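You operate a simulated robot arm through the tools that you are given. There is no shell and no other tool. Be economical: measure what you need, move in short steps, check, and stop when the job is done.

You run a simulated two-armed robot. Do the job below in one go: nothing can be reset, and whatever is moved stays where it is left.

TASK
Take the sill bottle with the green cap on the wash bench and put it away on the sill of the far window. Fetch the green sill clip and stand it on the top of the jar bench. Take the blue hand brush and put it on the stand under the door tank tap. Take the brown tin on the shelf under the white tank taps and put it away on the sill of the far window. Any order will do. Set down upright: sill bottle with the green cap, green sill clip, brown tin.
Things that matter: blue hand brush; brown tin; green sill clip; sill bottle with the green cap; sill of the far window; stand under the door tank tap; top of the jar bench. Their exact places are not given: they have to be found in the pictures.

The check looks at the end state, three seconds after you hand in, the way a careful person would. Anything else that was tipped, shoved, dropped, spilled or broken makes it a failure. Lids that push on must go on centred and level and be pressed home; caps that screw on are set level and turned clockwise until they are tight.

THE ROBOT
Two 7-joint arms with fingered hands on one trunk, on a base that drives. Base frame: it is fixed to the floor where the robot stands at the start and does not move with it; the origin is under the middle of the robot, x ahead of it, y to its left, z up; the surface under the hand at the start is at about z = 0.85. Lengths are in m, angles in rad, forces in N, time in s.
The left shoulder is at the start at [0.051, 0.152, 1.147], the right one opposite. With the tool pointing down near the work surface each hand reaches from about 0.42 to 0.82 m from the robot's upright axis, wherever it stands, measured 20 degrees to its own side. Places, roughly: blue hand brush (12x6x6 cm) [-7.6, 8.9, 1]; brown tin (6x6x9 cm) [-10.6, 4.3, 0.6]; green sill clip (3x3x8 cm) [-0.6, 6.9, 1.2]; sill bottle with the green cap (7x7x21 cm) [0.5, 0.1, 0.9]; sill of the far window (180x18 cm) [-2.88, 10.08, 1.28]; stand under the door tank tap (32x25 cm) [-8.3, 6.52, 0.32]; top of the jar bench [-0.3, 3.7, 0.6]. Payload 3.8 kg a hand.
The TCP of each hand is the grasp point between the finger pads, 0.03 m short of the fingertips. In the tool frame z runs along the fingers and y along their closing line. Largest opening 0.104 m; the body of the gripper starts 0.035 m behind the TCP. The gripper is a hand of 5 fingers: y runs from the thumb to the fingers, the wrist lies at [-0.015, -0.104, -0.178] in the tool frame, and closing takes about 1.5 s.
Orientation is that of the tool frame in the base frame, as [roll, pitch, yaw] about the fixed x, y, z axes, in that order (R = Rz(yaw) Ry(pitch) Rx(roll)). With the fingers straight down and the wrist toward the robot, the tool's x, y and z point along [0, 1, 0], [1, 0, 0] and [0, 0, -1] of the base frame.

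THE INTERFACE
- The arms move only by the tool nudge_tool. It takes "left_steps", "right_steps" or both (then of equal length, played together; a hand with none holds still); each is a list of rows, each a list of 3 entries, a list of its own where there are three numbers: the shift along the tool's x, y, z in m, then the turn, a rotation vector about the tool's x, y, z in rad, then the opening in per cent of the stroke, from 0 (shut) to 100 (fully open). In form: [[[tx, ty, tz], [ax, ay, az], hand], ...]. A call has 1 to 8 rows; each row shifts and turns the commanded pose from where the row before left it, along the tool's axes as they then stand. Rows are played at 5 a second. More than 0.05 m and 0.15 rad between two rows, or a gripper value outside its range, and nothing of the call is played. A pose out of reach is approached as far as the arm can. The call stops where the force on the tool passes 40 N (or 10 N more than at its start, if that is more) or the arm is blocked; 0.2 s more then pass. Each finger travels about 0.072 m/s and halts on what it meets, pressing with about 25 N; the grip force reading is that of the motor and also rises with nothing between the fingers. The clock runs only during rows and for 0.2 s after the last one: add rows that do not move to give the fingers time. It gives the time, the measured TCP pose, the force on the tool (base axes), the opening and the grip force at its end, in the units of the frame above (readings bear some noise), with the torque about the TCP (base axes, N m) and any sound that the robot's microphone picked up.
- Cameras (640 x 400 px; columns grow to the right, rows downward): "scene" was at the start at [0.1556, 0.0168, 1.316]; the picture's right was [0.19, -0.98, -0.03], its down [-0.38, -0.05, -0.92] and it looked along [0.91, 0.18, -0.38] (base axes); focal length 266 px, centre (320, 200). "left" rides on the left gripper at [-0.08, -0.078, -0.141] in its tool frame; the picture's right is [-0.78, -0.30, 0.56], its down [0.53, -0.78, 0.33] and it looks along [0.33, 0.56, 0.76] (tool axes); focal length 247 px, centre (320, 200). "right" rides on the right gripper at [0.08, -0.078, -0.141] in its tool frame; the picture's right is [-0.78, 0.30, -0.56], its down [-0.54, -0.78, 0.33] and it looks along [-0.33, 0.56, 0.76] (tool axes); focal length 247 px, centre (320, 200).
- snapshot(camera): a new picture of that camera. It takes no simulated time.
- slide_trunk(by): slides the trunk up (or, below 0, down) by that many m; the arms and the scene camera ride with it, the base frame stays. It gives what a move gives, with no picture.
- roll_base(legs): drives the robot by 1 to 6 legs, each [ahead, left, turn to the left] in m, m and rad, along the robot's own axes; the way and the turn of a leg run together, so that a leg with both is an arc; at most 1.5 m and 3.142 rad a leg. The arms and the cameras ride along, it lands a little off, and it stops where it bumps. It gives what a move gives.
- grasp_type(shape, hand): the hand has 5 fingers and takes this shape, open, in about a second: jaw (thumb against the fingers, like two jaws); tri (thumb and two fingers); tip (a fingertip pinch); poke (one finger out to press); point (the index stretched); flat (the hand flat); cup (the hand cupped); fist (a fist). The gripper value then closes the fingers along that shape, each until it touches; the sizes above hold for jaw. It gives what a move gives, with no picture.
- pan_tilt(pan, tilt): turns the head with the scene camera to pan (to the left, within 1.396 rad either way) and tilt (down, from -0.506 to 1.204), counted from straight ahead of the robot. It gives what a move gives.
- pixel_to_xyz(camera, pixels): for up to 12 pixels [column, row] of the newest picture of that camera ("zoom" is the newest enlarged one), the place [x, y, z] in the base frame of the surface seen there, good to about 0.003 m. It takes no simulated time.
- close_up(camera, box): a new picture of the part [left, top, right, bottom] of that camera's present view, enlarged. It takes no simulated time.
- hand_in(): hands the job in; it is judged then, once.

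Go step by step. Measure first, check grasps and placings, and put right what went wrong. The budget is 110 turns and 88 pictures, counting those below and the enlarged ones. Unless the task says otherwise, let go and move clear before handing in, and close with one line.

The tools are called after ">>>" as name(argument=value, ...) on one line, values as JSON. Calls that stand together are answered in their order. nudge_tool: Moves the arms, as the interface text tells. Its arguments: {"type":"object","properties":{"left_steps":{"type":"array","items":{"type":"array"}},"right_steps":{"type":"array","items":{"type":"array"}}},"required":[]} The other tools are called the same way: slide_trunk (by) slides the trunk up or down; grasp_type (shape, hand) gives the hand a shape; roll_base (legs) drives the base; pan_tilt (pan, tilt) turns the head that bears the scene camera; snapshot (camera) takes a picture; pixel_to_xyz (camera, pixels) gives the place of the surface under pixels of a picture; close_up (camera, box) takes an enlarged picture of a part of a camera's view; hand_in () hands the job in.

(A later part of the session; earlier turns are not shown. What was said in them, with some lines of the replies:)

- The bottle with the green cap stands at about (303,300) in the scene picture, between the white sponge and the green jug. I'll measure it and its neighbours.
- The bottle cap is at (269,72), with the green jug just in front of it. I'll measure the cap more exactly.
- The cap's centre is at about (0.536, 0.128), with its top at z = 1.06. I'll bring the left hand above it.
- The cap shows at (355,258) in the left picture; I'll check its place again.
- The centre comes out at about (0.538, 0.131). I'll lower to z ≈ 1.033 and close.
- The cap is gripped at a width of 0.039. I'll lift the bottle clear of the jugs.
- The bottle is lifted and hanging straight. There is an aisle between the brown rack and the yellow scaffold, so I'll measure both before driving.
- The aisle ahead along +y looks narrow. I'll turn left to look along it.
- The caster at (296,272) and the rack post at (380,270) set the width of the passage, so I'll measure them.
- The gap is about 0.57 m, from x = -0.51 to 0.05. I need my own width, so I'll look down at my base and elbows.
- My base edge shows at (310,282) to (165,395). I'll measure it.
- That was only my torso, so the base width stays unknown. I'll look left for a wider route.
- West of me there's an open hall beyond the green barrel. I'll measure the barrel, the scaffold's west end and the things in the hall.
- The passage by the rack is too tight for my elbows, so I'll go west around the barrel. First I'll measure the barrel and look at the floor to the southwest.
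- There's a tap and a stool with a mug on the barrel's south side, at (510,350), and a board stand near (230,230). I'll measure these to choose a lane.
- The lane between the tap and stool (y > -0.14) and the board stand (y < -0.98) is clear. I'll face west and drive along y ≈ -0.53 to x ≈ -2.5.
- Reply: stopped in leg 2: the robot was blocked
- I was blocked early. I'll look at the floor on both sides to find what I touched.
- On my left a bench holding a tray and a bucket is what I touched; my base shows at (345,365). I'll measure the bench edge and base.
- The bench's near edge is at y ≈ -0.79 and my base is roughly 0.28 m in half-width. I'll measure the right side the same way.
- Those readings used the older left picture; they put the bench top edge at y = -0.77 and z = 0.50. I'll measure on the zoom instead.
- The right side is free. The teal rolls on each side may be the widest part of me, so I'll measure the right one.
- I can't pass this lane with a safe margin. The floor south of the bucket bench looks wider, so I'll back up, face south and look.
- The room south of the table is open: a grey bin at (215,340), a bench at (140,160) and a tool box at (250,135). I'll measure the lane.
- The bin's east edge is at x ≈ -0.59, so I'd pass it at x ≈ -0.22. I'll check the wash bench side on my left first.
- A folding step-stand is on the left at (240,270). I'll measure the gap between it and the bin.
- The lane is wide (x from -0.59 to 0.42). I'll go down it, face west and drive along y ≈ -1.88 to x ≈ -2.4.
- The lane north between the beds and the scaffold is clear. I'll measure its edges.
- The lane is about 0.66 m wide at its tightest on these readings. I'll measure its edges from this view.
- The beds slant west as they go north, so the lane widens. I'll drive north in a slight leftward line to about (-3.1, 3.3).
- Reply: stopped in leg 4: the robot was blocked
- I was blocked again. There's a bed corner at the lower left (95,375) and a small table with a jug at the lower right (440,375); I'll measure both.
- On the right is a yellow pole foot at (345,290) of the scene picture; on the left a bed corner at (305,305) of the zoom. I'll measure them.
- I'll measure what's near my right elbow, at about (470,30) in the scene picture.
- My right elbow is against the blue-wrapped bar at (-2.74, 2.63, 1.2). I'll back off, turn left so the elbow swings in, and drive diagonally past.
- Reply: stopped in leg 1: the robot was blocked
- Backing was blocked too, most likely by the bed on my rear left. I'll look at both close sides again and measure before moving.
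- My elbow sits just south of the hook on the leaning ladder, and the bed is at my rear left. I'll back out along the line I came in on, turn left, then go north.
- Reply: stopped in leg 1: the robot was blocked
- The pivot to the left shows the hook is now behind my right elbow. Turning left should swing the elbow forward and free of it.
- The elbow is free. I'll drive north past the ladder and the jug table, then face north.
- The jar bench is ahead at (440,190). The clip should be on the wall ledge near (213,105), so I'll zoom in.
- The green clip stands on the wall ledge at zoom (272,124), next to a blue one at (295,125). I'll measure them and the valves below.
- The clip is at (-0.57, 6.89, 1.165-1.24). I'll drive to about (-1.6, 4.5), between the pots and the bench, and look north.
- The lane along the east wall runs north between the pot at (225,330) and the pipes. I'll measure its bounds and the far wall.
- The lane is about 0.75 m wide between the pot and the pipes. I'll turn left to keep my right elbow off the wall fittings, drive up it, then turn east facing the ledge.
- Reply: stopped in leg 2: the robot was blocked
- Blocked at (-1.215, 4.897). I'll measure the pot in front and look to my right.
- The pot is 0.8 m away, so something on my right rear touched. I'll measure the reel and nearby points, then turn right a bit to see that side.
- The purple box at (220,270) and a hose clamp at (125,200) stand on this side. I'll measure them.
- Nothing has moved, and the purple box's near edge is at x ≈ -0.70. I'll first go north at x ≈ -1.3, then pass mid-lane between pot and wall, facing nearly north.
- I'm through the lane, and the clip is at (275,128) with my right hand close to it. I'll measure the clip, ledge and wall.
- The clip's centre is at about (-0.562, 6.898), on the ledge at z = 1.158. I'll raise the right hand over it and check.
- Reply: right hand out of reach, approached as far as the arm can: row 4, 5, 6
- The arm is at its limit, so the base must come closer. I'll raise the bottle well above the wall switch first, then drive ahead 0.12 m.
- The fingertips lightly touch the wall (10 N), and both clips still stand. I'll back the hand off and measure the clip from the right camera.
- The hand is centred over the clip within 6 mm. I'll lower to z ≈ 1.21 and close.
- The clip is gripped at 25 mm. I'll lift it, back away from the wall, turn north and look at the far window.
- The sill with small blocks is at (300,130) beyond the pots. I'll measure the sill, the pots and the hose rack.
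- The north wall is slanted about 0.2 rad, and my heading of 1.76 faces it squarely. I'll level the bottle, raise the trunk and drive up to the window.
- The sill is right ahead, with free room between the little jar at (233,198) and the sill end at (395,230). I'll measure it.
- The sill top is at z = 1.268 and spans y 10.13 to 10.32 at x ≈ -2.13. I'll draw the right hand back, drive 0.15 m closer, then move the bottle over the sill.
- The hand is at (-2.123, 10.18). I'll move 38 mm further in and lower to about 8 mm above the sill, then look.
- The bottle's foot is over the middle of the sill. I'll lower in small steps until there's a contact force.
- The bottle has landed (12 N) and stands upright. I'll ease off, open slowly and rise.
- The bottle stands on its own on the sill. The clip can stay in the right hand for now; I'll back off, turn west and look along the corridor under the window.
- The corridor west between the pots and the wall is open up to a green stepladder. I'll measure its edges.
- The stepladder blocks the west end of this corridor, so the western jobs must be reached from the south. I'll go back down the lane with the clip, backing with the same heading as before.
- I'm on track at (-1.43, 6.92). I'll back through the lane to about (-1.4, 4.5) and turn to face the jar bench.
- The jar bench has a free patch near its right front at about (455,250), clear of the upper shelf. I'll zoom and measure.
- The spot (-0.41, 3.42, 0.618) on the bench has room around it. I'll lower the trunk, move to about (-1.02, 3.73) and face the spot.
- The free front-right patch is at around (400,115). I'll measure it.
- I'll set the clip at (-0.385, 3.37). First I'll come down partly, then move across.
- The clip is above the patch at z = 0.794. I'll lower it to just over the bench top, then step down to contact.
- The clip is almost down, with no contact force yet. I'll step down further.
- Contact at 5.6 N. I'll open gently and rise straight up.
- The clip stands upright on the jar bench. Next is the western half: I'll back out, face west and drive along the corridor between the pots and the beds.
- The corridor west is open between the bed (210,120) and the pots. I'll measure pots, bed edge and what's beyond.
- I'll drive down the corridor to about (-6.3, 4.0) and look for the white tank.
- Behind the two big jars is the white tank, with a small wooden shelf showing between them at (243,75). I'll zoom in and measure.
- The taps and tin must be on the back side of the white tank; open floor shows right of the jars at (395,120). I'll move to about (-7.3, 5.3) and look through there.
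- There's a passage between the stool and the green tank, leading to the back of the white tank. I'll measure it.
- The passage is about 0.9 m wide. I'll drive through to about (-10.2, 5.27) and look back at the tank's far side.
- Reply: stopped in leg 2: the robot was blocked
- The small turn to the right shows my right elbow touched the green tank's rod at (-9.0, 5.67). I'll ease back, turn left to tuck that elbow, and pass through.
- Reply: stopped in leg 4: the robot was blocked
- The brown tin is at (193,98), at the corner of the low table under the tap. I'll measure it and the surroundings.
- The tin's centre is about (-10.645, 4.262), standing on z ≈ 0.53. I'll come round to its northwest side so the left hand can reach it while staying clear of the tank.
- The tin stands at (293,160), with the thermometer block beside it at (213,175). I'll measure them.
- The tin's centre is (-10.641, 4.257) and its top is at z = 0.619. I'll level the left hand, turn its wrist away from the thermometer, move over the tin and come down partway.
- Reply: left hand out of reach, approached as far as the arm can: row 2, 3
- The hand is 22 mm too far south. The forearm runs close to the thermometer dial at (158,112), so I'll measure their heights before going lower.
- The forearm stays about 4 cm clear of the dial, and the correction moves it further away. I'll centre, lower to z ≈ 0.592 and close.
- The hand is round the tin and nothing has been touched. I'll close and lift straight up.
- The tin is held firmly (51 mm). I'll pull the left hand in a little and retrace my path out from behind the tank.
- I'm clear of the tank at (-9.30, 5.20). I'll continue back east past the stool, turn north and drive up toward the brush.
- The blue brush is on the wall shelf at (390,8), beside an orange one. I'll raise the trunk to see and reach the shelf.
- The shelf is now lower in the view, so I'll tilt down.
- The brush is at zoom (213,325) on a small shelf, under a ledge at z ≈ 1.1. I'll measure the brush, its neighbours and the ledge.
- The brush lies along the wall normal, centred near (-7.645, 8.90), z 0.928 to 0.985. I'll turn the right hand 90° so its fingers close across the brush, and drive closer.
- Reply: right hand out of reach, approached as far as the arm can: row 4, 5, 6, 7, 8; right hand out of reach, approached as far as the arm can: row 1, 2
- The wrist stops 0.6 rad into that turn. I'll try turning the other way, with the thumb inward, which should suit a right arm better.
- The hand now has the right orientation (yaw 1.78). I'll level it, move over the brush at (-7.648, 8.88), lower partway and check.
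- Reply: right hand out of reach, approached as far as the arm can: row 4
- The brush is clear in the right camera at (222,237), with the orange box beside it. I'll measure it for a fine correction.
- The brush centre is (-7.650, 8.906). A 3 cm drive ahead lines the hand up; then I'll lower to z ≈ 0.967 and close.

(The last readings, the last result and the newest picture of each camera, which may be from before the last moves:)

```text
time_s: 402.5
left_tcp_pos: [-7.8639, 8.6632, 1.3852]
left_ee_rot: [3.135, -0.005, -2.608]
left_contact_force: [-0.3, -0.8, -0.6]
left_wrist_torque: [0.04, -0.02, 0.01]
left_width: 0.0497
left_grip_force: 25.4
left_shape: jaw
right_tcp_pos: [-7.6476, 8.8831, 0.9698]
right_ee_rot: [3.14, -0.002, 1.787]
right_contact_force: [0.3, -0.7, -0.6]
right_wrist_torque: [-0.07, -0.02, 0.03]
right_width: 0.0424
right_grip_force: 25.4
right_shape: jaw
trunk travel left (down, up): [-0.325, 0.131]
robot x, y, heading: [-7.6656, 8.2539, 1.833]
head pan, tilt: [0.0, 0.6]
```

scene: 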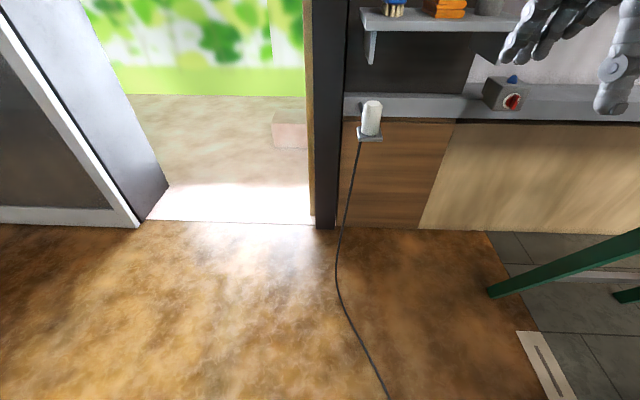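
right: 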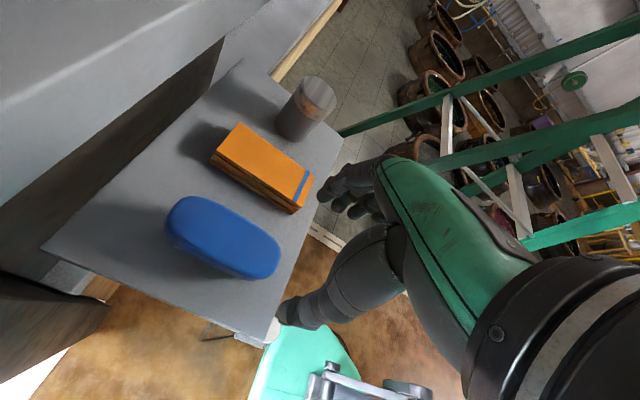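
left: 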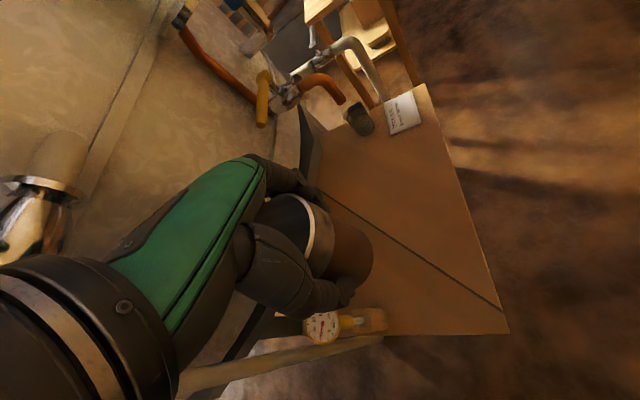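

The brush is gripped (42 mm). I'll lift it, back away from the shelf, drive south and turn west to face the stand.

>>> nudge_tool(right_steps=[[[0, 0, -0.02], [0, 0, 0], 0], [[0, 0, -0.04], [0, 0, 0], 0], [[0, 0, -0.045], [0, 0, 0], 0], [[-0.03, 0, -0.03], [0, 0, 0], 0], [[-0.04, 0, 0], [0, 0, 0], 0]])

>>> roll_base(legs=[[-0.5, 0, 0], [-1.034, 0.08, 0], [0, 0, 1.5]])

>>> pan_tilt(pan=-0.1, tilt=0.65)

>>> snapshot(camera="scene")

```text
time_s: 403.7
left_tcp_pos: [-7.8634, 8.662, 1.3869]
left_ee_rot: [3.134, -0.005, -2.608]
left_contact_force: [0.8, -0.1, -2.2]
left_wrist_torque: [0.02, 0.0, 0.0]
left_width: 0.0497
left_grip_force: 25.2
left_shape: jaw
right_tcp_pos: [-7.6331, 8.8146, 1.1027]
right_ee_rot: [3.139, -0.001, 1.785]
right_contact_force: [-0.1, 0.9, -2.3]
right_wrist_torque: [-0.03, -0.01, 0.02]
right_width: 0.0425
right_grip_force: 24.5
right_shape: jaw
trunk travel left (down, up): [-0.325, 0.131]
robot x, y, heading: [-7.6652, 8.258, 1.827]
head pan, tilt: [0.0, 0.6]
```

```text
time_s: 415.2
left_tcp_pos: [-7.7907, 6.603, 1.3868]
left_ee_rot: [3.135, -0.004, -1.151]
left_contact_force: [-0.4, -0.7, -1.2]
left_wrist_torque: [0.02, 0.01, 0.02]
left_width: 0.0498
left_grip_force: 25.5
left_shape: jaw
right_tcp_pos: [-7.9155, 6.8494, 1.1035]
right_ee_rot: [3.14, -0.003, -3.042]
right_contact_force: [-0.8, -0.3, -0.7]
right_wrist_torque: [0.01, -0.04, -0.02]
right_width: 0.0424
right_grip_force: 25.1
right_shape: jaw
trunk travel left (down, up): [-0.325, 0.131]
robot x, y, heading: [-7.3692, 6.7533, -2.998]
head pan, tilt: [0.0, 0.6]
```

```text
time_s: 415.9
left_tcp_pos: [-7.7918, 6.603, 1.3866]
left_ee_rot: [3.135, -0.006, -1.15]
left_contact_force: [-0.1, -0.1, -1.8]
left_wrist_torque: [0.02, -0.02, 0.01]
left_width: 0.0495
left_grip_force: 24.9
left_shape: jaw
right_tcp_pos: [-7.9158, 6.849, 1.102]
right_ee_rot: [3.138, -0.003, -3.041]
right_contact_force: [-0.2, 0.3, -1.2]
right_wrist_torque: [0.04, -0.02, 0.0]
right_width: 0.0426
right_grip_force: 24.8
right_shape: jaw
trunk travel left (down, up): [-0.325, 0.131]
robot x, y, heading: [-7.3666, 6.7556, -2.999]
head pan, tilt: [-0.099, 0.649]
```

```text
7 pictures are left
```

scene: 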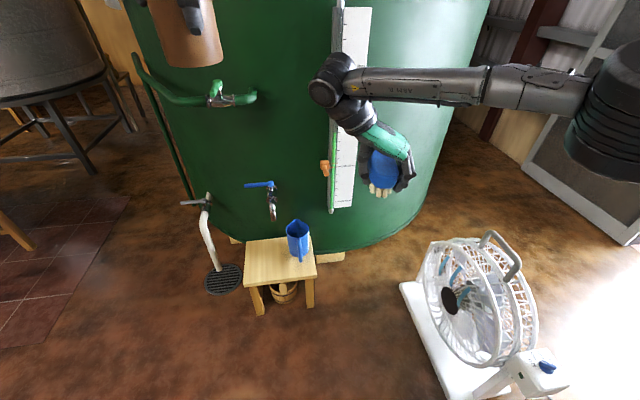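

The stand is at (278,262), with a blue mug at its back right. The left front of the top is free, so I'll measure it.

>>> pixel_to_xyz(camera="scene", pixels=[[246, 242], [245, 287], [315, 276], [262, 262], [265, 275], [290, 270], [297, 258], [298, 228], [272, 205], [262, 185], [255, 250], [307, 240]])

```text
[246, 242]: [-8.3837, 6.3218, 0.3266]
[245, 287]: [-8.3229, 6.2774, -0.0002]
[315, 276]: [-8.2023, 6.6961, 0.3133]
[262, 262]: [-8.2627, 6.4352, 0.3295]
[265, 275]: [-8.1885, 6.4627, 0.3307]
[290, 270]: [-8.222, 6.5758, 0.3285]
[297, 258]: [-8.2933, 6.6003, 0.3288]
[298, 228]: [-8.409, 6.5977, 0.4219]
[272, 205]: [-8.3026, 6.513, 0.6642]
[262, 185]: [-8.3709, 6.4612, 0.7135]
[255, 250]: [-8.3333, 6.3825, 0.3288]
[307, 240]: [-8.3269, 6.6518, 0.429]
```

The stand top is at z = 0.329, with free space around (-8.24, 6.43). I'll shift the base so the brush hangs over that spot and lower the trunk.

>>> roll_base(legs=[[0.376, 0.375, 0]])

>>> slide_trunk(by=-0.32)

```text
time_s: 419.0
left_tcp_pos: [-8.1166, 6.1826, 1.3877]
left_ee_rot: [3.132, -0.004, -1.148]
left_contact_force: [-0.1, 0.0, -1.9]
left_wrist_torque: [0.05, 0.01, -0.04]
left_width: 0.0498
left_grip_force: 25.4
left_shape: jaw
right_tcp_pos: [-8.2425, 6.4288, 1.1051]
right_ee_rot: [3.139, -0.006, -3.039]
right_contact_force: [23.8, 18.0, 2.0]
right_wrist_torque: [-0.6, 0.69, 0.63]
right_width: 0.0419
right_grip_force: 24.7
right_shape: jaw
trunk travel left (down, up): [-0.325, 0.131]
robot x, y, heading: [-7.6953, 6.3329, -2.996]
head pan, tilt: [-0.099, 0.649]
```

```text
time_s: 419.6
left_tcp_pos: [-8.1152, 6.183, 1.3768]
left_ee_rot: [3.133, -0.005, -1.148]
left_contact_force: [-0.7, -0.6, -2.4]
left_wrist_torque: [0.01, -0.05, -0.01]
left_width: 0.0497
left_grip_force: 25.0
left_shape: jaw
right_tcp_pos: [-8.2415, 6.4277, 1.102]
right_ee_rot: [-3.14, -0.013, -3.043]
right_contact_force: [19.7, 5.9, 19.6]
right_wrist_torque: [-0.91, 0.86, 0.65]
right_width: 0.0421
right_grip_force: 25.2
right_shape: jaw
trunk travel left (down, up): [-0.315, 0.141]
robot x, y, heading: [-7.6992, 6.3342, -2.997]
head pan, tilt: [-0.099, 0.649]
stopped: the force on the tool passed its limit at 48 N (the readings are from after the stop); the commanded pose is now the measured one
```

The hand touched the tank wall (20-24 N) in front. I'll back off 0.12 m at once and measure the tank face.

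>>> roll_base(legs=[[-0.12, 0, 0]])

>>> pixel_to_xyz(camera="scene", pixels=[[240, 220], [230, 180], [300, 200], [255, 150], [300, 150], [290, 60], [240, 60], [230, 100], [220, 95], [325, 170], [200, 200], [270, 185]])

```text
time_s: 420.8
left_tcp_pos: [-8.0082, 6.2002, 1.3726]
left_ee_rot: [3.14, -0.005, -1.15]
left_contact_force: [-1.0, -0.5, -1.9]
left_wrist_torque: [0.02, 0.01, -0.01]
left_width: 0.0497
left_grip_force: 24.9
left_shape: jaw
right_tcp_pos: [-8.132, 6.4451, 1.0956]
right_ee_rot: [3.141, -0.007, -3.041]
right_contact_force: [-0.6, -0.8, -1.3]
right_wrist_torque: [-0.02, -0.04, -0.02]
right_width: 0.0422
right_grip_force: 25.0
right_shape: jaw
trunk travel left (down, up): [-0.315, 0.141]
robot x, y, heading: [-7.5805, 6.3526, -2.992]
head pan, tilt: [-0.099, 0.649]
```

```text
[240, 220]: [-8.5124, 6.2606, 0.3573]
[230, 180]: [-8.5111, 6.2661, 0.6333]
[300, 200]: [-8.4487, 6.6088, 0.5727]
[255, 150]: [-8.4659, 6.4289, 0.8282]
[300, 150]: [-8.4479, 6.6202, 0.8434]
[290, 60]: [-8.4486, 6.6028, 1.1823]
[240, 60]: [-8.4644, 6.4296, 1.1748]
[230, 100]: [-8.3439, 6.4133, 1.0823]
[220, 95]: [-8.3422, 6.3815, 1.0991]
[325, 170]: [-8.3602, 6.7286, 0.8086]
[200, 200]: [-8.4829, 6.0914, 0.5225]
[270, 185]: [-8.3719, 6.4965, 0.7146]
```

I touched a green valve at (-8.34, 6.40, 1.09); the tank wall itself is at x ≈ -8.46. From here I can lower freely, then go in underneath it.

>>> slide_trunk(by=-0.31)

>>> nudge_tool(right_steps=[[[0, 0, 0.044], [0, 0, 0], 0], [[0, 0, 0.044], [0, 0, 0], 0], [[0, 0, 0.044], [0, 0, 0], 0], [[0, 0, 0.044], [0, 0, 0], 0], [[0, 0, 0.044], [0, 0, 0], 0], [[0, 0, 0.044], [0, 0, 0], 0], [[0, 0, 0.044], [0, 0, 0], 0], [[0, 0, 0.034], [0, 0, 0], 0]])

```text
time_s: 423.9
left_tcp_pos: [-8.0204, 6.1986, 1.046]
left_ee_rot: [-3.112, -0.012, -1.152]
left_contact_force: [0.9, 0.9, -1.4]
left_wrist_torque: [0.03, -0.01, -0.03]
left_width: 0.0496
left_grip_force: 25.7
left_shape: jaw
right_tcp_pos: [-8.1289, 6.4456, 0.7885]
right_ee_rot: [-3.141, -0.011, -3.042]
right_contact_force: [-0.4, -0.2, -1.4]
right_wrist_torque: [-0.01, 0.0, 0.03]
right_width: 0.0424
right_grip_force: 24.8
right_shape: jaw
trunk travel left (down, up): [-0.005, 0.451]
robot x, y, heading: [-7.5783, 6.3513, -2.998]
head pan, tilt: [-0.099, 0.649]
```

```text
time_s: 425.7
left_tcp_pos: [-8.0216, 6.1976, 1.0457]
left_ee_rot: [-3.11, -0.013, -1.153]
left_contact_force: [-1.0, 0.9, -0.8]
left_wrist_torque: [0.01, 0.0, -0.04]
left_width: 0.0497
left_grip_force: 24.6
left_shape: jaw
right_tcp_pos: [-8.1342, 6.4471, 0.4497]
right_ee_rot: [-3.141, -0.008, -3.042]
right_contact_force: [0.8, 0.6, -1.9]
right_wrist_torque: [0.04, -0.04, 0.01]
right_width: 0.0424
right_grip_force: 25.3
right_shape: jaw
trunk travel left (down, up): [-0.005, 0.451]
robot x, y, heading: [-7.5817, 6.3533, -2.994]
head pan, tilt: [-0.099, 0.649]
```

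The brush is at z ≈ 0.41 in front of the stand. I'll move in 8 cm over the top and look.

>>> roll_base(legs=[[0.078, 0, 0]])

>>> pan_tilt(pan=-0.1, tilt=0.75)

>>> snapshot(camera="scene")

```text
time_s: 426.7
left_tcp_pos: [-8.1019, 6.1866, 1.0455]
left_ee_rot: [-3.109, -0.013, -1.153]
left_contact_force: [-0.1, 0.3, -2.1]
left_wrist_torque: [-0.01, 0.01, -0.01]
left_width: 0.0496
left_grip_force: 24.8
left_shape: jaw
right_tcp_pos: [-8.2146, 6.4351, 0.4474]
right_ee_rot: [3.141, -0.008, -3.041]
right_contact_force: [0.0, -0.1, -1.4]
right_wrist_torque: [0.01, -0.03, 0.01]
right_width: 0.0422
right_grip_force: 24.6
right_shape: jaw
trunk travel left (down, up): [-0.005, 0.451]
robot x, y, heading: [-7.6575, 6.3394, -2.993]
head pan, tilt: [-0.099, 0.649]
```

```text
time_s: 427.4
left_tcp_pos: [-8.1006, 6.1867, 1.0453]
left_ee_rot: [-3.109, -0.012, -1.154]
left_contact_force: [0.1, 0.6, -1.8]
left_wrist_torque: [0.0, 0.02, 0.04]
left_width: 0.0495
left_grip_force: 24.8
left_shape: jaw
right_tcp_pos: [-8.2134, 6.4356, 0.4494]
right_ee_rot: [3.141, -0.007, -3.042]
right_contact_force: [-0.1, 1.0, -1.3]
right_wrist_torque: [-0.02, -0.02, 0.01]
right_width: 0.0423
right_grip_force: 24.8
right_shape: jaw
trunk travel left (down, up): [-0.005, 0.451]
robot x, y, heading: [-7.6606, 6.3393, -2.996]
head pan, tilt: [-0.099, 0.75]
```

```text
6 pictures are left
```

scene: 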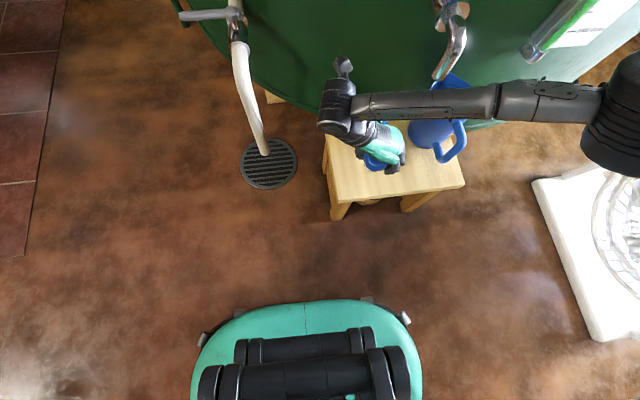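

The brush is over the stand, but my forearm crosses above the mug. I'll check its height before lowering.

>>> pixel_to_xyz(camera="scene", pixels=[[440, 105], [480, 102], [400, 108], [520, 100], [435, 130], [450, 60], [440, 75], [575, 115]])

```text
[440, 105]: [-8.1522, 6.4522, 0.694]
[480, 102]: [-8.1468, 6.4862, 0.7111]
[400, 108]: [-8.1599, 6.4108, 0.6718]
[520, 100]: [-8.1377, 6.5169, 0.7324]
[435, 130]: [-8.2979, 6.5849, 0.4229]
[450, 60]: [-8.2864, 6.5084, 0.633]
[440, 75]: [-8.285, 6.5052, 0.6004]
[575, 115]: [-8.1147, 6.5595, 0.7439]
```

The forearm clears the mug and passes about 3 cm in front of the spout. I'll lower the brush to the stand in small last steps.

>>> nudge_tool(right_steps=[[[0, 0, 0.025], [0, 0, 0], 0], [[0, 0, 0.025], [0, 0, 0], 0], [[0, 0, 0.02], [0, 0, 0], 0], [[0, 0, 0.004], [0, 0, 0], 0], [[0, 0, 0.003], [0, 0, 0], 0], [[0, 0, 0.002], [0, 0, 0], 0], [[0, 0, 0], [0, 0, 0], 0]])

```text
time_s: 429.0
left_tcp_pos: [-8.1002, 6.1853, 1.0461]
left_ee_rot: [-3.111, -0.012, -1.155]
left_contact_force: [-0.5, 0.5, -1.0]
left_wrist_torque: [0.01, -0.01, 0.03]
left_width: 0.0496
left_grip_force: 24.9
left_shape: jaw
right_tcp_pos: [-8.2137, 6.4355, 0.3718]
right_ee_rot: [-3.141, -0.009, -3.043]
right_contact_force: [0.7, 1.4, -1.3]
right_wrist_torque: [0.01, -0.01, 0.0]
right_width: 0.0423
right_grip_force: 24.9
right_shape: jaw
trunk travel left (down, up): [-0.005, 0.451]
robot x, y, heading: [-7.6595, 6.3422, -2.997]
head pan, tilt: [-0.099, 0.75]
```

Not in contact yet. I'll step down a few more millimetres.

>>> nudge_tool(right_steps=[[[0, 0, 0.002], [0, 0, 0], 0], [[0, 0, 0.002], [0, 0, 0], 0], [[0, 0, 0.001], [0, 0, 0], 0], [[0, 0, 0], [0, 0, 0], 0]])

```text
time_s: 430.0
left_tcp_pos: [-8.101, 6.187, 1.046]
left_ee_rot: [-3.108, -0.013, -1.154]
left_contact_force: [0.1, -0.7, -1.2]
left_wrist_torque: [0.02, 0.0, -0.02]
left_width: 0.0496
left_grip_force: 25.0
left_shape: jaw
right_tcp_pos: [-8.2127, 6.4351, 0.3659]
right_ee_rot: [3.141, -0.01, -3.045]
right_contact_force: [-2.2, 0.7, 5.0]
right_wrist_torque: [0.18, -0.13, 0.09]
right_width: 0.0422
right_grip_force: 24.5
right_shape: jaw
trunk travel left (down, up): [-0.005, 0.451]
robot x, y, heading: [-7.6584, 6.3405, -2.994]
head pan, tilt: [-0.099, 0.75]
5 turns are left
```

The brush now rests on the stand (5 N), and only five turns are left. I'll release and back off, raise the trunk, restore the right hand's pose and start the drive back toward the lane.

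>>> nudge_tool(right_steps=[[[0, 0, -0.001], [0, 0, 0], 50], [[0, 0, 0], [0, 0, 0], 70], [[0, 0, 0], [0, 0, 0], 78], [[0, 0, 0], [0, 0, 0], 78], [[0, 0, -0.03], [0, 0, 0], 78], [[0, 0, -0.04], [0, 0, 0], 78], [[0, 0, -0.03], [0, 0, 0], 78], [[0, 0, 0], [0, 0, 0], 78]])

>>> roll_base(legs=[[-0.3, 0, 0]])

>>> snapshot(camera="scene")

>>> slide_trunk(by=0.42)

>>> nudge_tool(right_steps=[[[0, 0, -0.048], [0, 0, -0.14], 100], [[0, 0, -0.048], [0, 0, -0.14], 100], [[0, 0, -0.048], [0, 0, -0.14], 100], [[0, 0, -0.048], [0, 0, -0.14], 100], [[0, 0, -0.048], [0, 0, -0.14], 100], [[0, 0, -0.048], [0, 0, -0.14], 100], [[0, 0, -0.048], [0, 0, -0.14], 100], [[0, 0, -0.048], [0, 0, -0.14], 100]])

>>> nudge_tool(right_steps=[[[0, -0.02, -0.02], [0, 0, -0.14], 100], [[0, -0.03, -0.02], [0, 0, -0.14], 100], [[0, -0.03, -0.02], [0, 0, -0.14], 100]], left_steps=[[[0, 0, 0], [-0.01, -0.004, 0], 0], [[0, 0, 0], [-0.01, -0.004, 0], 0], [[0, 0, 0], [-0.01, -0.004, 0], 0]])

>>> roll_base(legs=[[0.014, 1.195, 0], [-0.353, 0.684, 0], [-0.353, 0.684, 0], [-1.095, 0.112, 0], [-1.277, -0.093, 0], [-1.029, -0.12, 0]])

```text
time_s: 431.8
left_tcp_pos: [-8.1026, 6.1872, 1.0457]
left_ee_rot: [-3.108, -0.012, -1.153]
left_contact_force: [-0.5, 0.2, -1.8]
left_wrist_torque: [-0.01, 0.0, 0.0]
left_width: 0.0496
left_grip_force: 24.8
left_shape: jaw
right_tcp_pos: [-8.2131, 6.4364, 0.4654]
right_ee_rot: [3.14, -0.009, -3.044]
right_contact_force: [0.2, 0.1, 0.6]
right_wrist_torque: [-0.03, 0.0, -0.03]
right_width: 0.0808
right_grip_force: 0.1
right_shape: jaw
trunk travel left (down, up): [-0.005, 0.451]
robot x, y, heading: [-7.6586, 6.338, -2.997]
head pan, tilt: [-0.099, 0.75]
```

```text
time_s: 433.8
left_tcp_pos: [-7.8079, 6.2322, 1.046]
left_ee_rot: [-3.111, -0.013, -1.163]
left_contact_force: [0.0, 0.1, -0.7]
left_wrist_torque: [0.01, 0.0, 0.01]
left_width: 0.0496
left_grip_force: 24.8
left_shape: jaw
right_tcp_pos: [-7.9189, 6.4829, 0.4656]
right_ee_rot: [-3.141, -0.011, -3.052]
right_contact_force: [0.1, -0.4, 0.1]
right_wrist_torque: [0.01, 0.01, 0.02]
right_width: 0.0808
right_grip_force: 0.0
right_shape: jaw
trunk travel left (down, up): [-0.005, 0.451]
robot x, y, heading: [-7.3621, 6.3794, -3.009]
head pan, tilt: [-0.099, 0.75]
```

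```text
5 pictures are left
```

scene: 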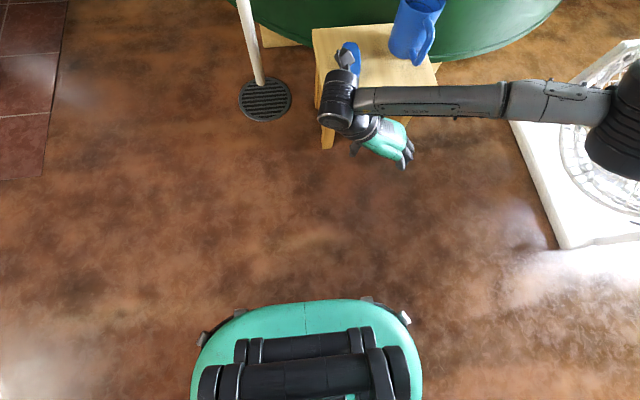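

```text
refused: 0.42 is not a number from -0.4 to 0.4
```

```text
time_s: 435.6
left_tcp_pos: [-7.8079, 6.2323, 1.0452]
left_ee_rot: [-3.111, -0.011, -1.162]
left_contact_force: [0.4, -0.5, -1.9]
left_wrist_torque: [-0.01, 0.0, 0.0]
left_width: 0.0494
left_grip_force: 24.7
left_shape: jaw
right_tcp_pos: [-7.9154, 6.4869, 0.8519]
right_ee_rot: [3.133, -0.003, -1.929]
right_contact_force: [-0.1, 0.5, 0.0]
right_wrist_torque: [-0.02, 0.0, 0.02]
right_width: 0.1037
right_grip_force: 0.0
right_shape: jaw
trunk travel left (down, up): [-0.005, 0.451]
robot x, y, heading: [-7.3606, 6.3805, -3.006]
head pan, tilt: [-0.099, 0.75]
```

```text
time_s: 436.4
left_tcp_pos: [-7.8062, 6.2319, 1.0454]
left_ee_rot: [-3.14, 0.002, -1.161]
left_contact_force: [1.0, -0.8, -1.4]
left_wrist_torque: [-0.01, 0.04, -0.01]
left_width: 0.0496
left_grip_force: 25.1
left_shape: jaw
right_tcp_pos: [-7.834, 6.4675, 0.9099]
right_ee_rot: [3.132, 0.0, -1.509]
right_contact_force: [0.3, -0.1, 0.7]
right_wrist_torque: [0.0, 0.0, 0.03]
right_width: 0.104
right_grip_force: 0.1
right_shape: jaw
trunk travel left (down, up): [-0.005, 0.451]
robot x, y, heading: [-7.3656, 6.3797, -3.003]
head pan, tilt: [-0.099, 0.75]
```

```text
time_s: 466.1
left_tcp_pos: [-3.415, 4.3405, 1.0452]
left_ee_rot: [-3.139, 0.0, -1.194]
left_contact_force: [-0.2, -0.2, -1.3]
left_wrist_torque: [0.04, 0.01, -0.01]
left_width: 0.0497
left_grip_force: 25.0
left_shape: jaw
right_tcp_pos: [-3.4349, 4.5762, 0.9098]
right_ee_rot: [3.131, 0.001, -1.545]
right_contact_force: [-0.3, 0.2, -0.5]
right_wrist_torque: [0.01, 0.01, -0.04]
right_width: 0.1039
right_grip_force: 0.1
right_shape: jaw
trunk travel left (down, up): [-0.005, 0.451]
robot x, y, heading: [-2.9676, 4.4747, -3.036]
head pan, tilt: [-0.099, 0.75]
4 turns are left
```

The brush lies on the stand, and I'm at (-2.97, 4.47). I'll raise the trunk and drive into and through the lane along the same track as before.

>>> slide_trunk(by=0.4)

>>> roll_base(legs=[[-1.363, 0.119, 0], [0, 0, -1.517], [0.565, -0.394, 0], [0.34, -0.277, 0], [0.579, -0.113, 0], [0.853, 0.208, 0]])

```text
time_s: 470.0
left_tcp_pos: [-3.415, 4.3399, 1.4459]
left_ee_rot: [-3.14, 0.0, -1.194]
left_contact_force: [-0.4, -0.1, -1.8]
left_wrist_torque: [-0.01, -0.02, -0.02]
left_width: 0.0494
left_grip_force: 24.8
left_shape: jaw
right_tcp_pos: [-3.435, 4.5777, 1.3098]
right_ee_rot: [3.132, 0.0, -1.544]
right_contact_force: [-1.1, -0.1, -0.7]
right_wrist_torque: [-0.02, 0.01, 0.0]
right_width: 0.1038
right_grip_force: 0.0
right_shape: jaw
trunk travel left (down, up): [-0.405, 0.051]
robot x, y, heading: [-2.9696, 4.4767, -3.038]
head pan, tilt: [-0.099, 0.75]
```

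```text
time_s: 493.3
left_tcp_pos: [-1.5709, 7.3196, 1.4457]
left_ee_rot: [3.141, 0.0, -2.712]
left_contact_force: [0.9, -0.3, -1.0]
left_wrist_torque: [-0.01, -0.01, -0.02]
left_width: 0.0493
left_grip_force: 24.9
left_shape: jaw
right_tcp_pos: [-1.3359, 7.3514, 1.3095]
right_ee_rot: [3.133, 0.0, -3.062]
right_contact_force: [0.2, -0.7, -0.6]
right_wrist_torque: [0.01, 0.01, 0.0]
right_width: 0.1038
right_grip_force: 0.1
right_shape: jaw
trunk travel left (down, up): [-0.405, 0.051]
robot x, y, heading: [-1.4126, 6.8794, 1.732]
head pan, tilt: [-0.099, 0.75]
3 turns are left
```

I'm through the lane at (-1.41, 6.88). I'll raise the right hand out of the way, drive to the sill and measure the free spot for the tin.

>>> nudge_tool(right_steps=[[[0, 0, -0.04], [0, 0, 0], 100], [[0, 0, -0.04], [0, 0, 0], 100], [[0, 0, -0.04], [0, 0, 0], 100]])

>>> roll_base(legs=[[1.436, -0.023, 0], [1.073, 0.059, 0], [0.299, 0.427, 0]])

>>> pan_tilt(pan=0.1, tilt=0.4)

>>> snapshot(camera="scene")

>>> pixel_to_xyz(camera="scene", pixels=[[160, 200], [200, 200], [240, 200], [280, 200], [200, 220], [240, 220], [280, 220], [240, 240], [280, 240], [320, 220], [320, 200], [200, 180]])

```text
time_s: 494.1
left_tcp_pos: [-1.5727, 7.3192, 1.4444]
left_ee_rot: [-3.139, 0.0, -2.714]
left_contact_force: [-0.9, -0.2, -2.0]
left_wrist_torque: [-0.02, -0.02, 0.0]
left_width: 0.049
left_grip_force: 24.5
left_shape: jaw
right_tcp_pos: [-1.3357, 7.3527, 1.4285]
right_ee_rot: [3.132, 0.0, -3.063]
right_contact_force: [-0.5, 0.1, -0.3]
right_wrist_torque: [-0.01, -0.01, 0.01]
right_width: 0.1039
right_grip_force: 0.1
right_shape: jaw
trunk travel left (down, up): [-0.405, 0.051]
robot x, y, heading: [-1.417, 6.8821, 1.728]
head pan, tilt: [-0.099, 0.75]
```

```text
time_s: 508.8
left_tcp_pos: [-2.4159, 10.0034, 1.4461]
left_ee_rot: [3.141, -0.003, -2.731]
left_contact_force: [0.9, 0.2, -1.8]
left_wrist_torque: [0.02, 0.0, 0.0]
left_width: 0.0491
left_grip_force: 24.8
left_shape: jaw
right_tcp_pos: [-2.1803, 10.0331, 1.4273]
right_ee_rot: [3.131, -0.001, -3.082]
right_contact_force: [-0.1, -0.1, 0.0]
right_wrist_torque: [0.05, 0.02, -0.03]
right_width: 0.1038
right_grip_force: 0.0
right_shape: jaw
trunk travel left (down, up): [-0.405, 0.051]
robot x, y, heading: [-2.2695, 9.5644, 1.705]
head pan, tilt: [-0.099, 0.75]
```

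```text
time_s: 509.6
left_tcp_pos: [-2.4175, 10.0046, 1.4456]
left_ee_rot: [-3.14, 0.001, -2.731]
left_contact_force: [1.1, 0.3, -2.0]
left_wrist_torque: [0.01, -0.02, 0.02]
left_width: 0.0494
left_grip_force: 25.4
left_shape: jaw
right_tcp_pos: [-2.1823, 10.0351, 1.4272]
right_ee_rot: [3.133, -0.001, -3.082]
right_contact_force: [0.3, -0.4, -1.1]
right_wrist_torque: [0.04, -0.02, 0.01]
right_width: 0.1037
right_grip_force: 0.0
right_shape: jaw
trunk travel left (down, up): [-0.405, 0.051]
robot x, y, heading: [-2.2649, 9.5626, 1.704]
head pan, tilt: [0.099, 0.4]
```

```text
4 pictures are left
```

scene: 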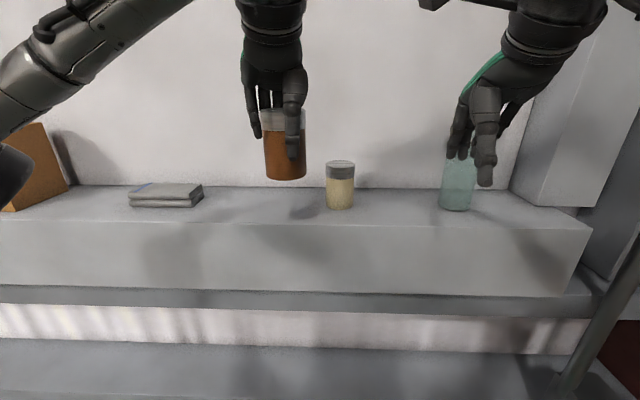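

```text
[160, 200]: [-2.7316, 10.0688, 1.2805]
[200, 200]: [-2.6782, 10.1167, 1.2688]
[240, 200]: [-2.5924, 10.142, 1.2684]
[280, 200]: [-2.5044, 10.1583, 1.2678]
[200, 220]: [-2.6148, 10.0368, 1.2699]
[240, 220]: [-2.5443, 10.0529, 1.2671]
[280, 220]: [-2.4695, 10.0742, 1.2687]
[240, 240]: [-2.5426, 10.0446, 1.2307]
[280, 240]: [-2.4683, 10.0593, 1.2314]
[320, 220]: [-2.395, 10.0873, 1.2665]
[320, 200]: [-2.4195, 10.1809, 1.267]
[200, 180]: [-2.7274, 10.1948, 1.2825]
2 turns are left
```

The tin's free spot is (-2.51, 10.125) on the sill at z = 1.268, between the grey pad and the jar. I'll move over it, lower to contact, release, rise and check.

>>> nudge_tool(left_steps=[[[0.0092, 0.0368, 0], [0, 0, 0], 0], [[0.0092, 0.0368, 0], [0, 0, 0], 0], [[0.0092, 0.0368, 0], [0, 0, 0], 0], [[0.0092, 0.0366, 0], [0, 0, 0], 0], [[0, 0, 0.04], [0, 0, 0], 0], [[0, 0, 0.04], [0, 0, 0], 0], [[0, 0, 0.026], [0, 0, 0], 0], [[0, 0, 0], [0, 0, 0], 0]])

>>> nudge_tool(left_steps=[[[0, 0, 0.004], [0, 0, 0], 0], [[0, 0, 0.003], [0, 0, 0], 0], [[0, 0, 0.002], [0, 0, 0], 0], [[0, 0, 0.002], [0, 0, 0], 0], [[0, 0, 0], [0, 0, 0], 0]])

>>> nudge_tool(left_steps=[[[0, 0, 0], [0, 0, 0], 50], [[0, 0, 0], [0, 0, 0], 58], [[0, 0, 0], [0, 0, 0], 68], [[0, 0, 0], [0, 0, 0], 80], [[0, 0, 0], [0, 0, 0], 80], [[0, 0, -0.025], [0, 0, 0], 80], [[0, 0, -0.035], [0, 0, 0], 80], [[0, 0, -0.04], [0, 0, 0], 80]])

>>> nudge_tool(left_steps=[[[0, 0, -0.04], [0, 0, 0], 80], [[0, -0.045, 0], [0, 0, 0], 100], [[0, -0.045, 0], [0, 0, 0], 100], [[0, -0.045, 0], [0, 0, 0], 100], [[0, 0, 0], [0, 0, 0], 100]])

>>> snapshot(camera="scene")

```text
time_s: 511.4
left_tcp_pos: [-2.5081, 10.1253, 1.3392]
left_ee_rot: [3.141, 0.0, -2.731]
left_contact_force: [0.0, 0.5, -1.4]
left_wrist_torque: [-0.02, 0.0, -0.01]
left_width: 0.0491
left_grip_force: 24.7
left_shape: jaw
right_tcp_pos: [-2.1808, 10.0347, 1.4272]
right_ee_rot: [3.131, 0.0, -3.08]
right_contact_force: [-0.7, 0.5, 0.8]
right_wrist_torque: [0.01, 0.01, 0.0]
right_width: 0.1039
right_grip_force: 0.0
right_shape: jaw
trunk travel left (down, up): [-0.405, 0.051]
robot x, y, heading: [-2.265, 9.5603, 1.711]
head pan, tilt: [0.099, 0.4]
```

```text
time_s: 512.6
left_tcp_pos: [-2.5099, 10.1256, 1.3298]
left_ee_rot: [3.14, 0.0, -2.732]
left_contact_force: [-0.4, 0.5, 4.1]
left_wrist_torque: [0.11, 0.1, -0.03]
left_width: 0.049
left_grip_force: 24.8
left_shape: jaw
right_tcp_pos: [-2.181, 10.0336, 1.4284]
right_ee_rot: [3.131, 0.0, -3.08]
right_contact_force: [0.2, 0.5, -0.4]
right_wrist_torque: [-0.04, -0.04, -0.01]
right_width: 0.1039
right_grip_force: 0.0
right_shape: jaw
trunk travel left (down, up): [-0.405, 0.051]
robot x, y, heading: [-2.2682, 9.5632, 1.709]
head pan, tilt: [0.099, 0.4]
```

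```text
time_s: 514.5
left_tcp_pos: [-2.5108, 10.1235, 1.4309]
left_ee_rot: [-3.14, -0.003, -2.732]
left_contact_force: [-0.5, 0.7, 0.2]
left_wrist_torque: [-0.02, 0.01, -0.05]
left_width: 0.0832
left_grip_force: 0.1
left_shape: jaw
right_tcp_pos: [-2.1794, 10.0343, 1.4289]
right_ee_rot: [3.131, -0.002, -3.082]
right_contact_force: [-0.2, 0.2, 0.0]
right_wrist_torque: [-0.05, -0.01, 0.01]
right_width: 0.104
right_grip_force: 0.0
right_shape: jaw
trunk travel left (down, up): [-0.405, 0.051]
robot x, y, heading: [-2.2688, 9.5618, 1.71]
head pan, tilt: [0.099, 0.4]
```

```text
time_s: 515.6
left_tcp_pos: [-2.4527, 9.9998, 1.4717]
left_ee_rot: [-3.139, -0.003, -2.73]
left_contact_force: [0.4, -0.4, 0.1]
left_wrist_torque: [-0.02, -0.01, 0.0]
left_width: 0.1038
left_grip_force: 0.0
left_shape: jaw
right_tcp_pos: [-2.1804, 10.0343, 1.4282]
right_ee_rot: [3.13, 0.0, -3.081]
right_contact_force: [-0.4, -0.3, 0.4]
right_wrist_torque: [0.02, -0.03, 0.01]
right_width: 0.1041
right_grip_force: 0.0
right_shape: jaw
trunk travel left (down, up): [-0.405, 0.051]
robot x, y, heading: [-2.2675, 9.5609, 1.705]
head pan, tilt: [0.099, 0.4]
```

```text
3 pictures are left
1 turns are left
```

scene: 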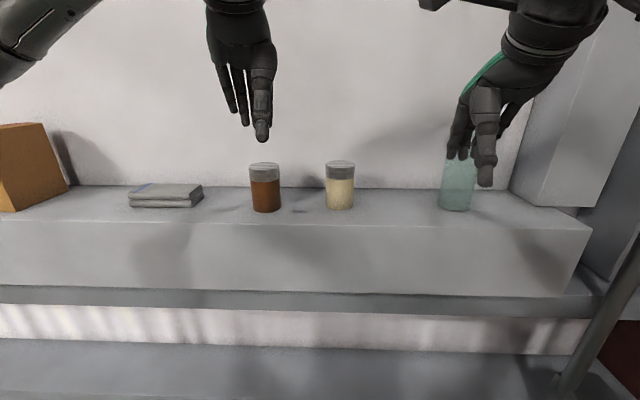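

The tin stands upright at (265,188) on the sill, and the bottle still stands at (457,185). Both hands are empty and clear, so I'm handing in.

>>> hand_in()

```text
The job is handed in.
```

I handed the job in with all four things in place: the bottle and the brown tin upright on the far window sill, the green clip upright on the jar bench, and the blue brush on the stand under the door tank tap. On the way I bumped into a few fixed things, including a wall, a ladder and a valve on the green tank. Nothing I saw had tipped or moved, but I didn't go back to check the valve.
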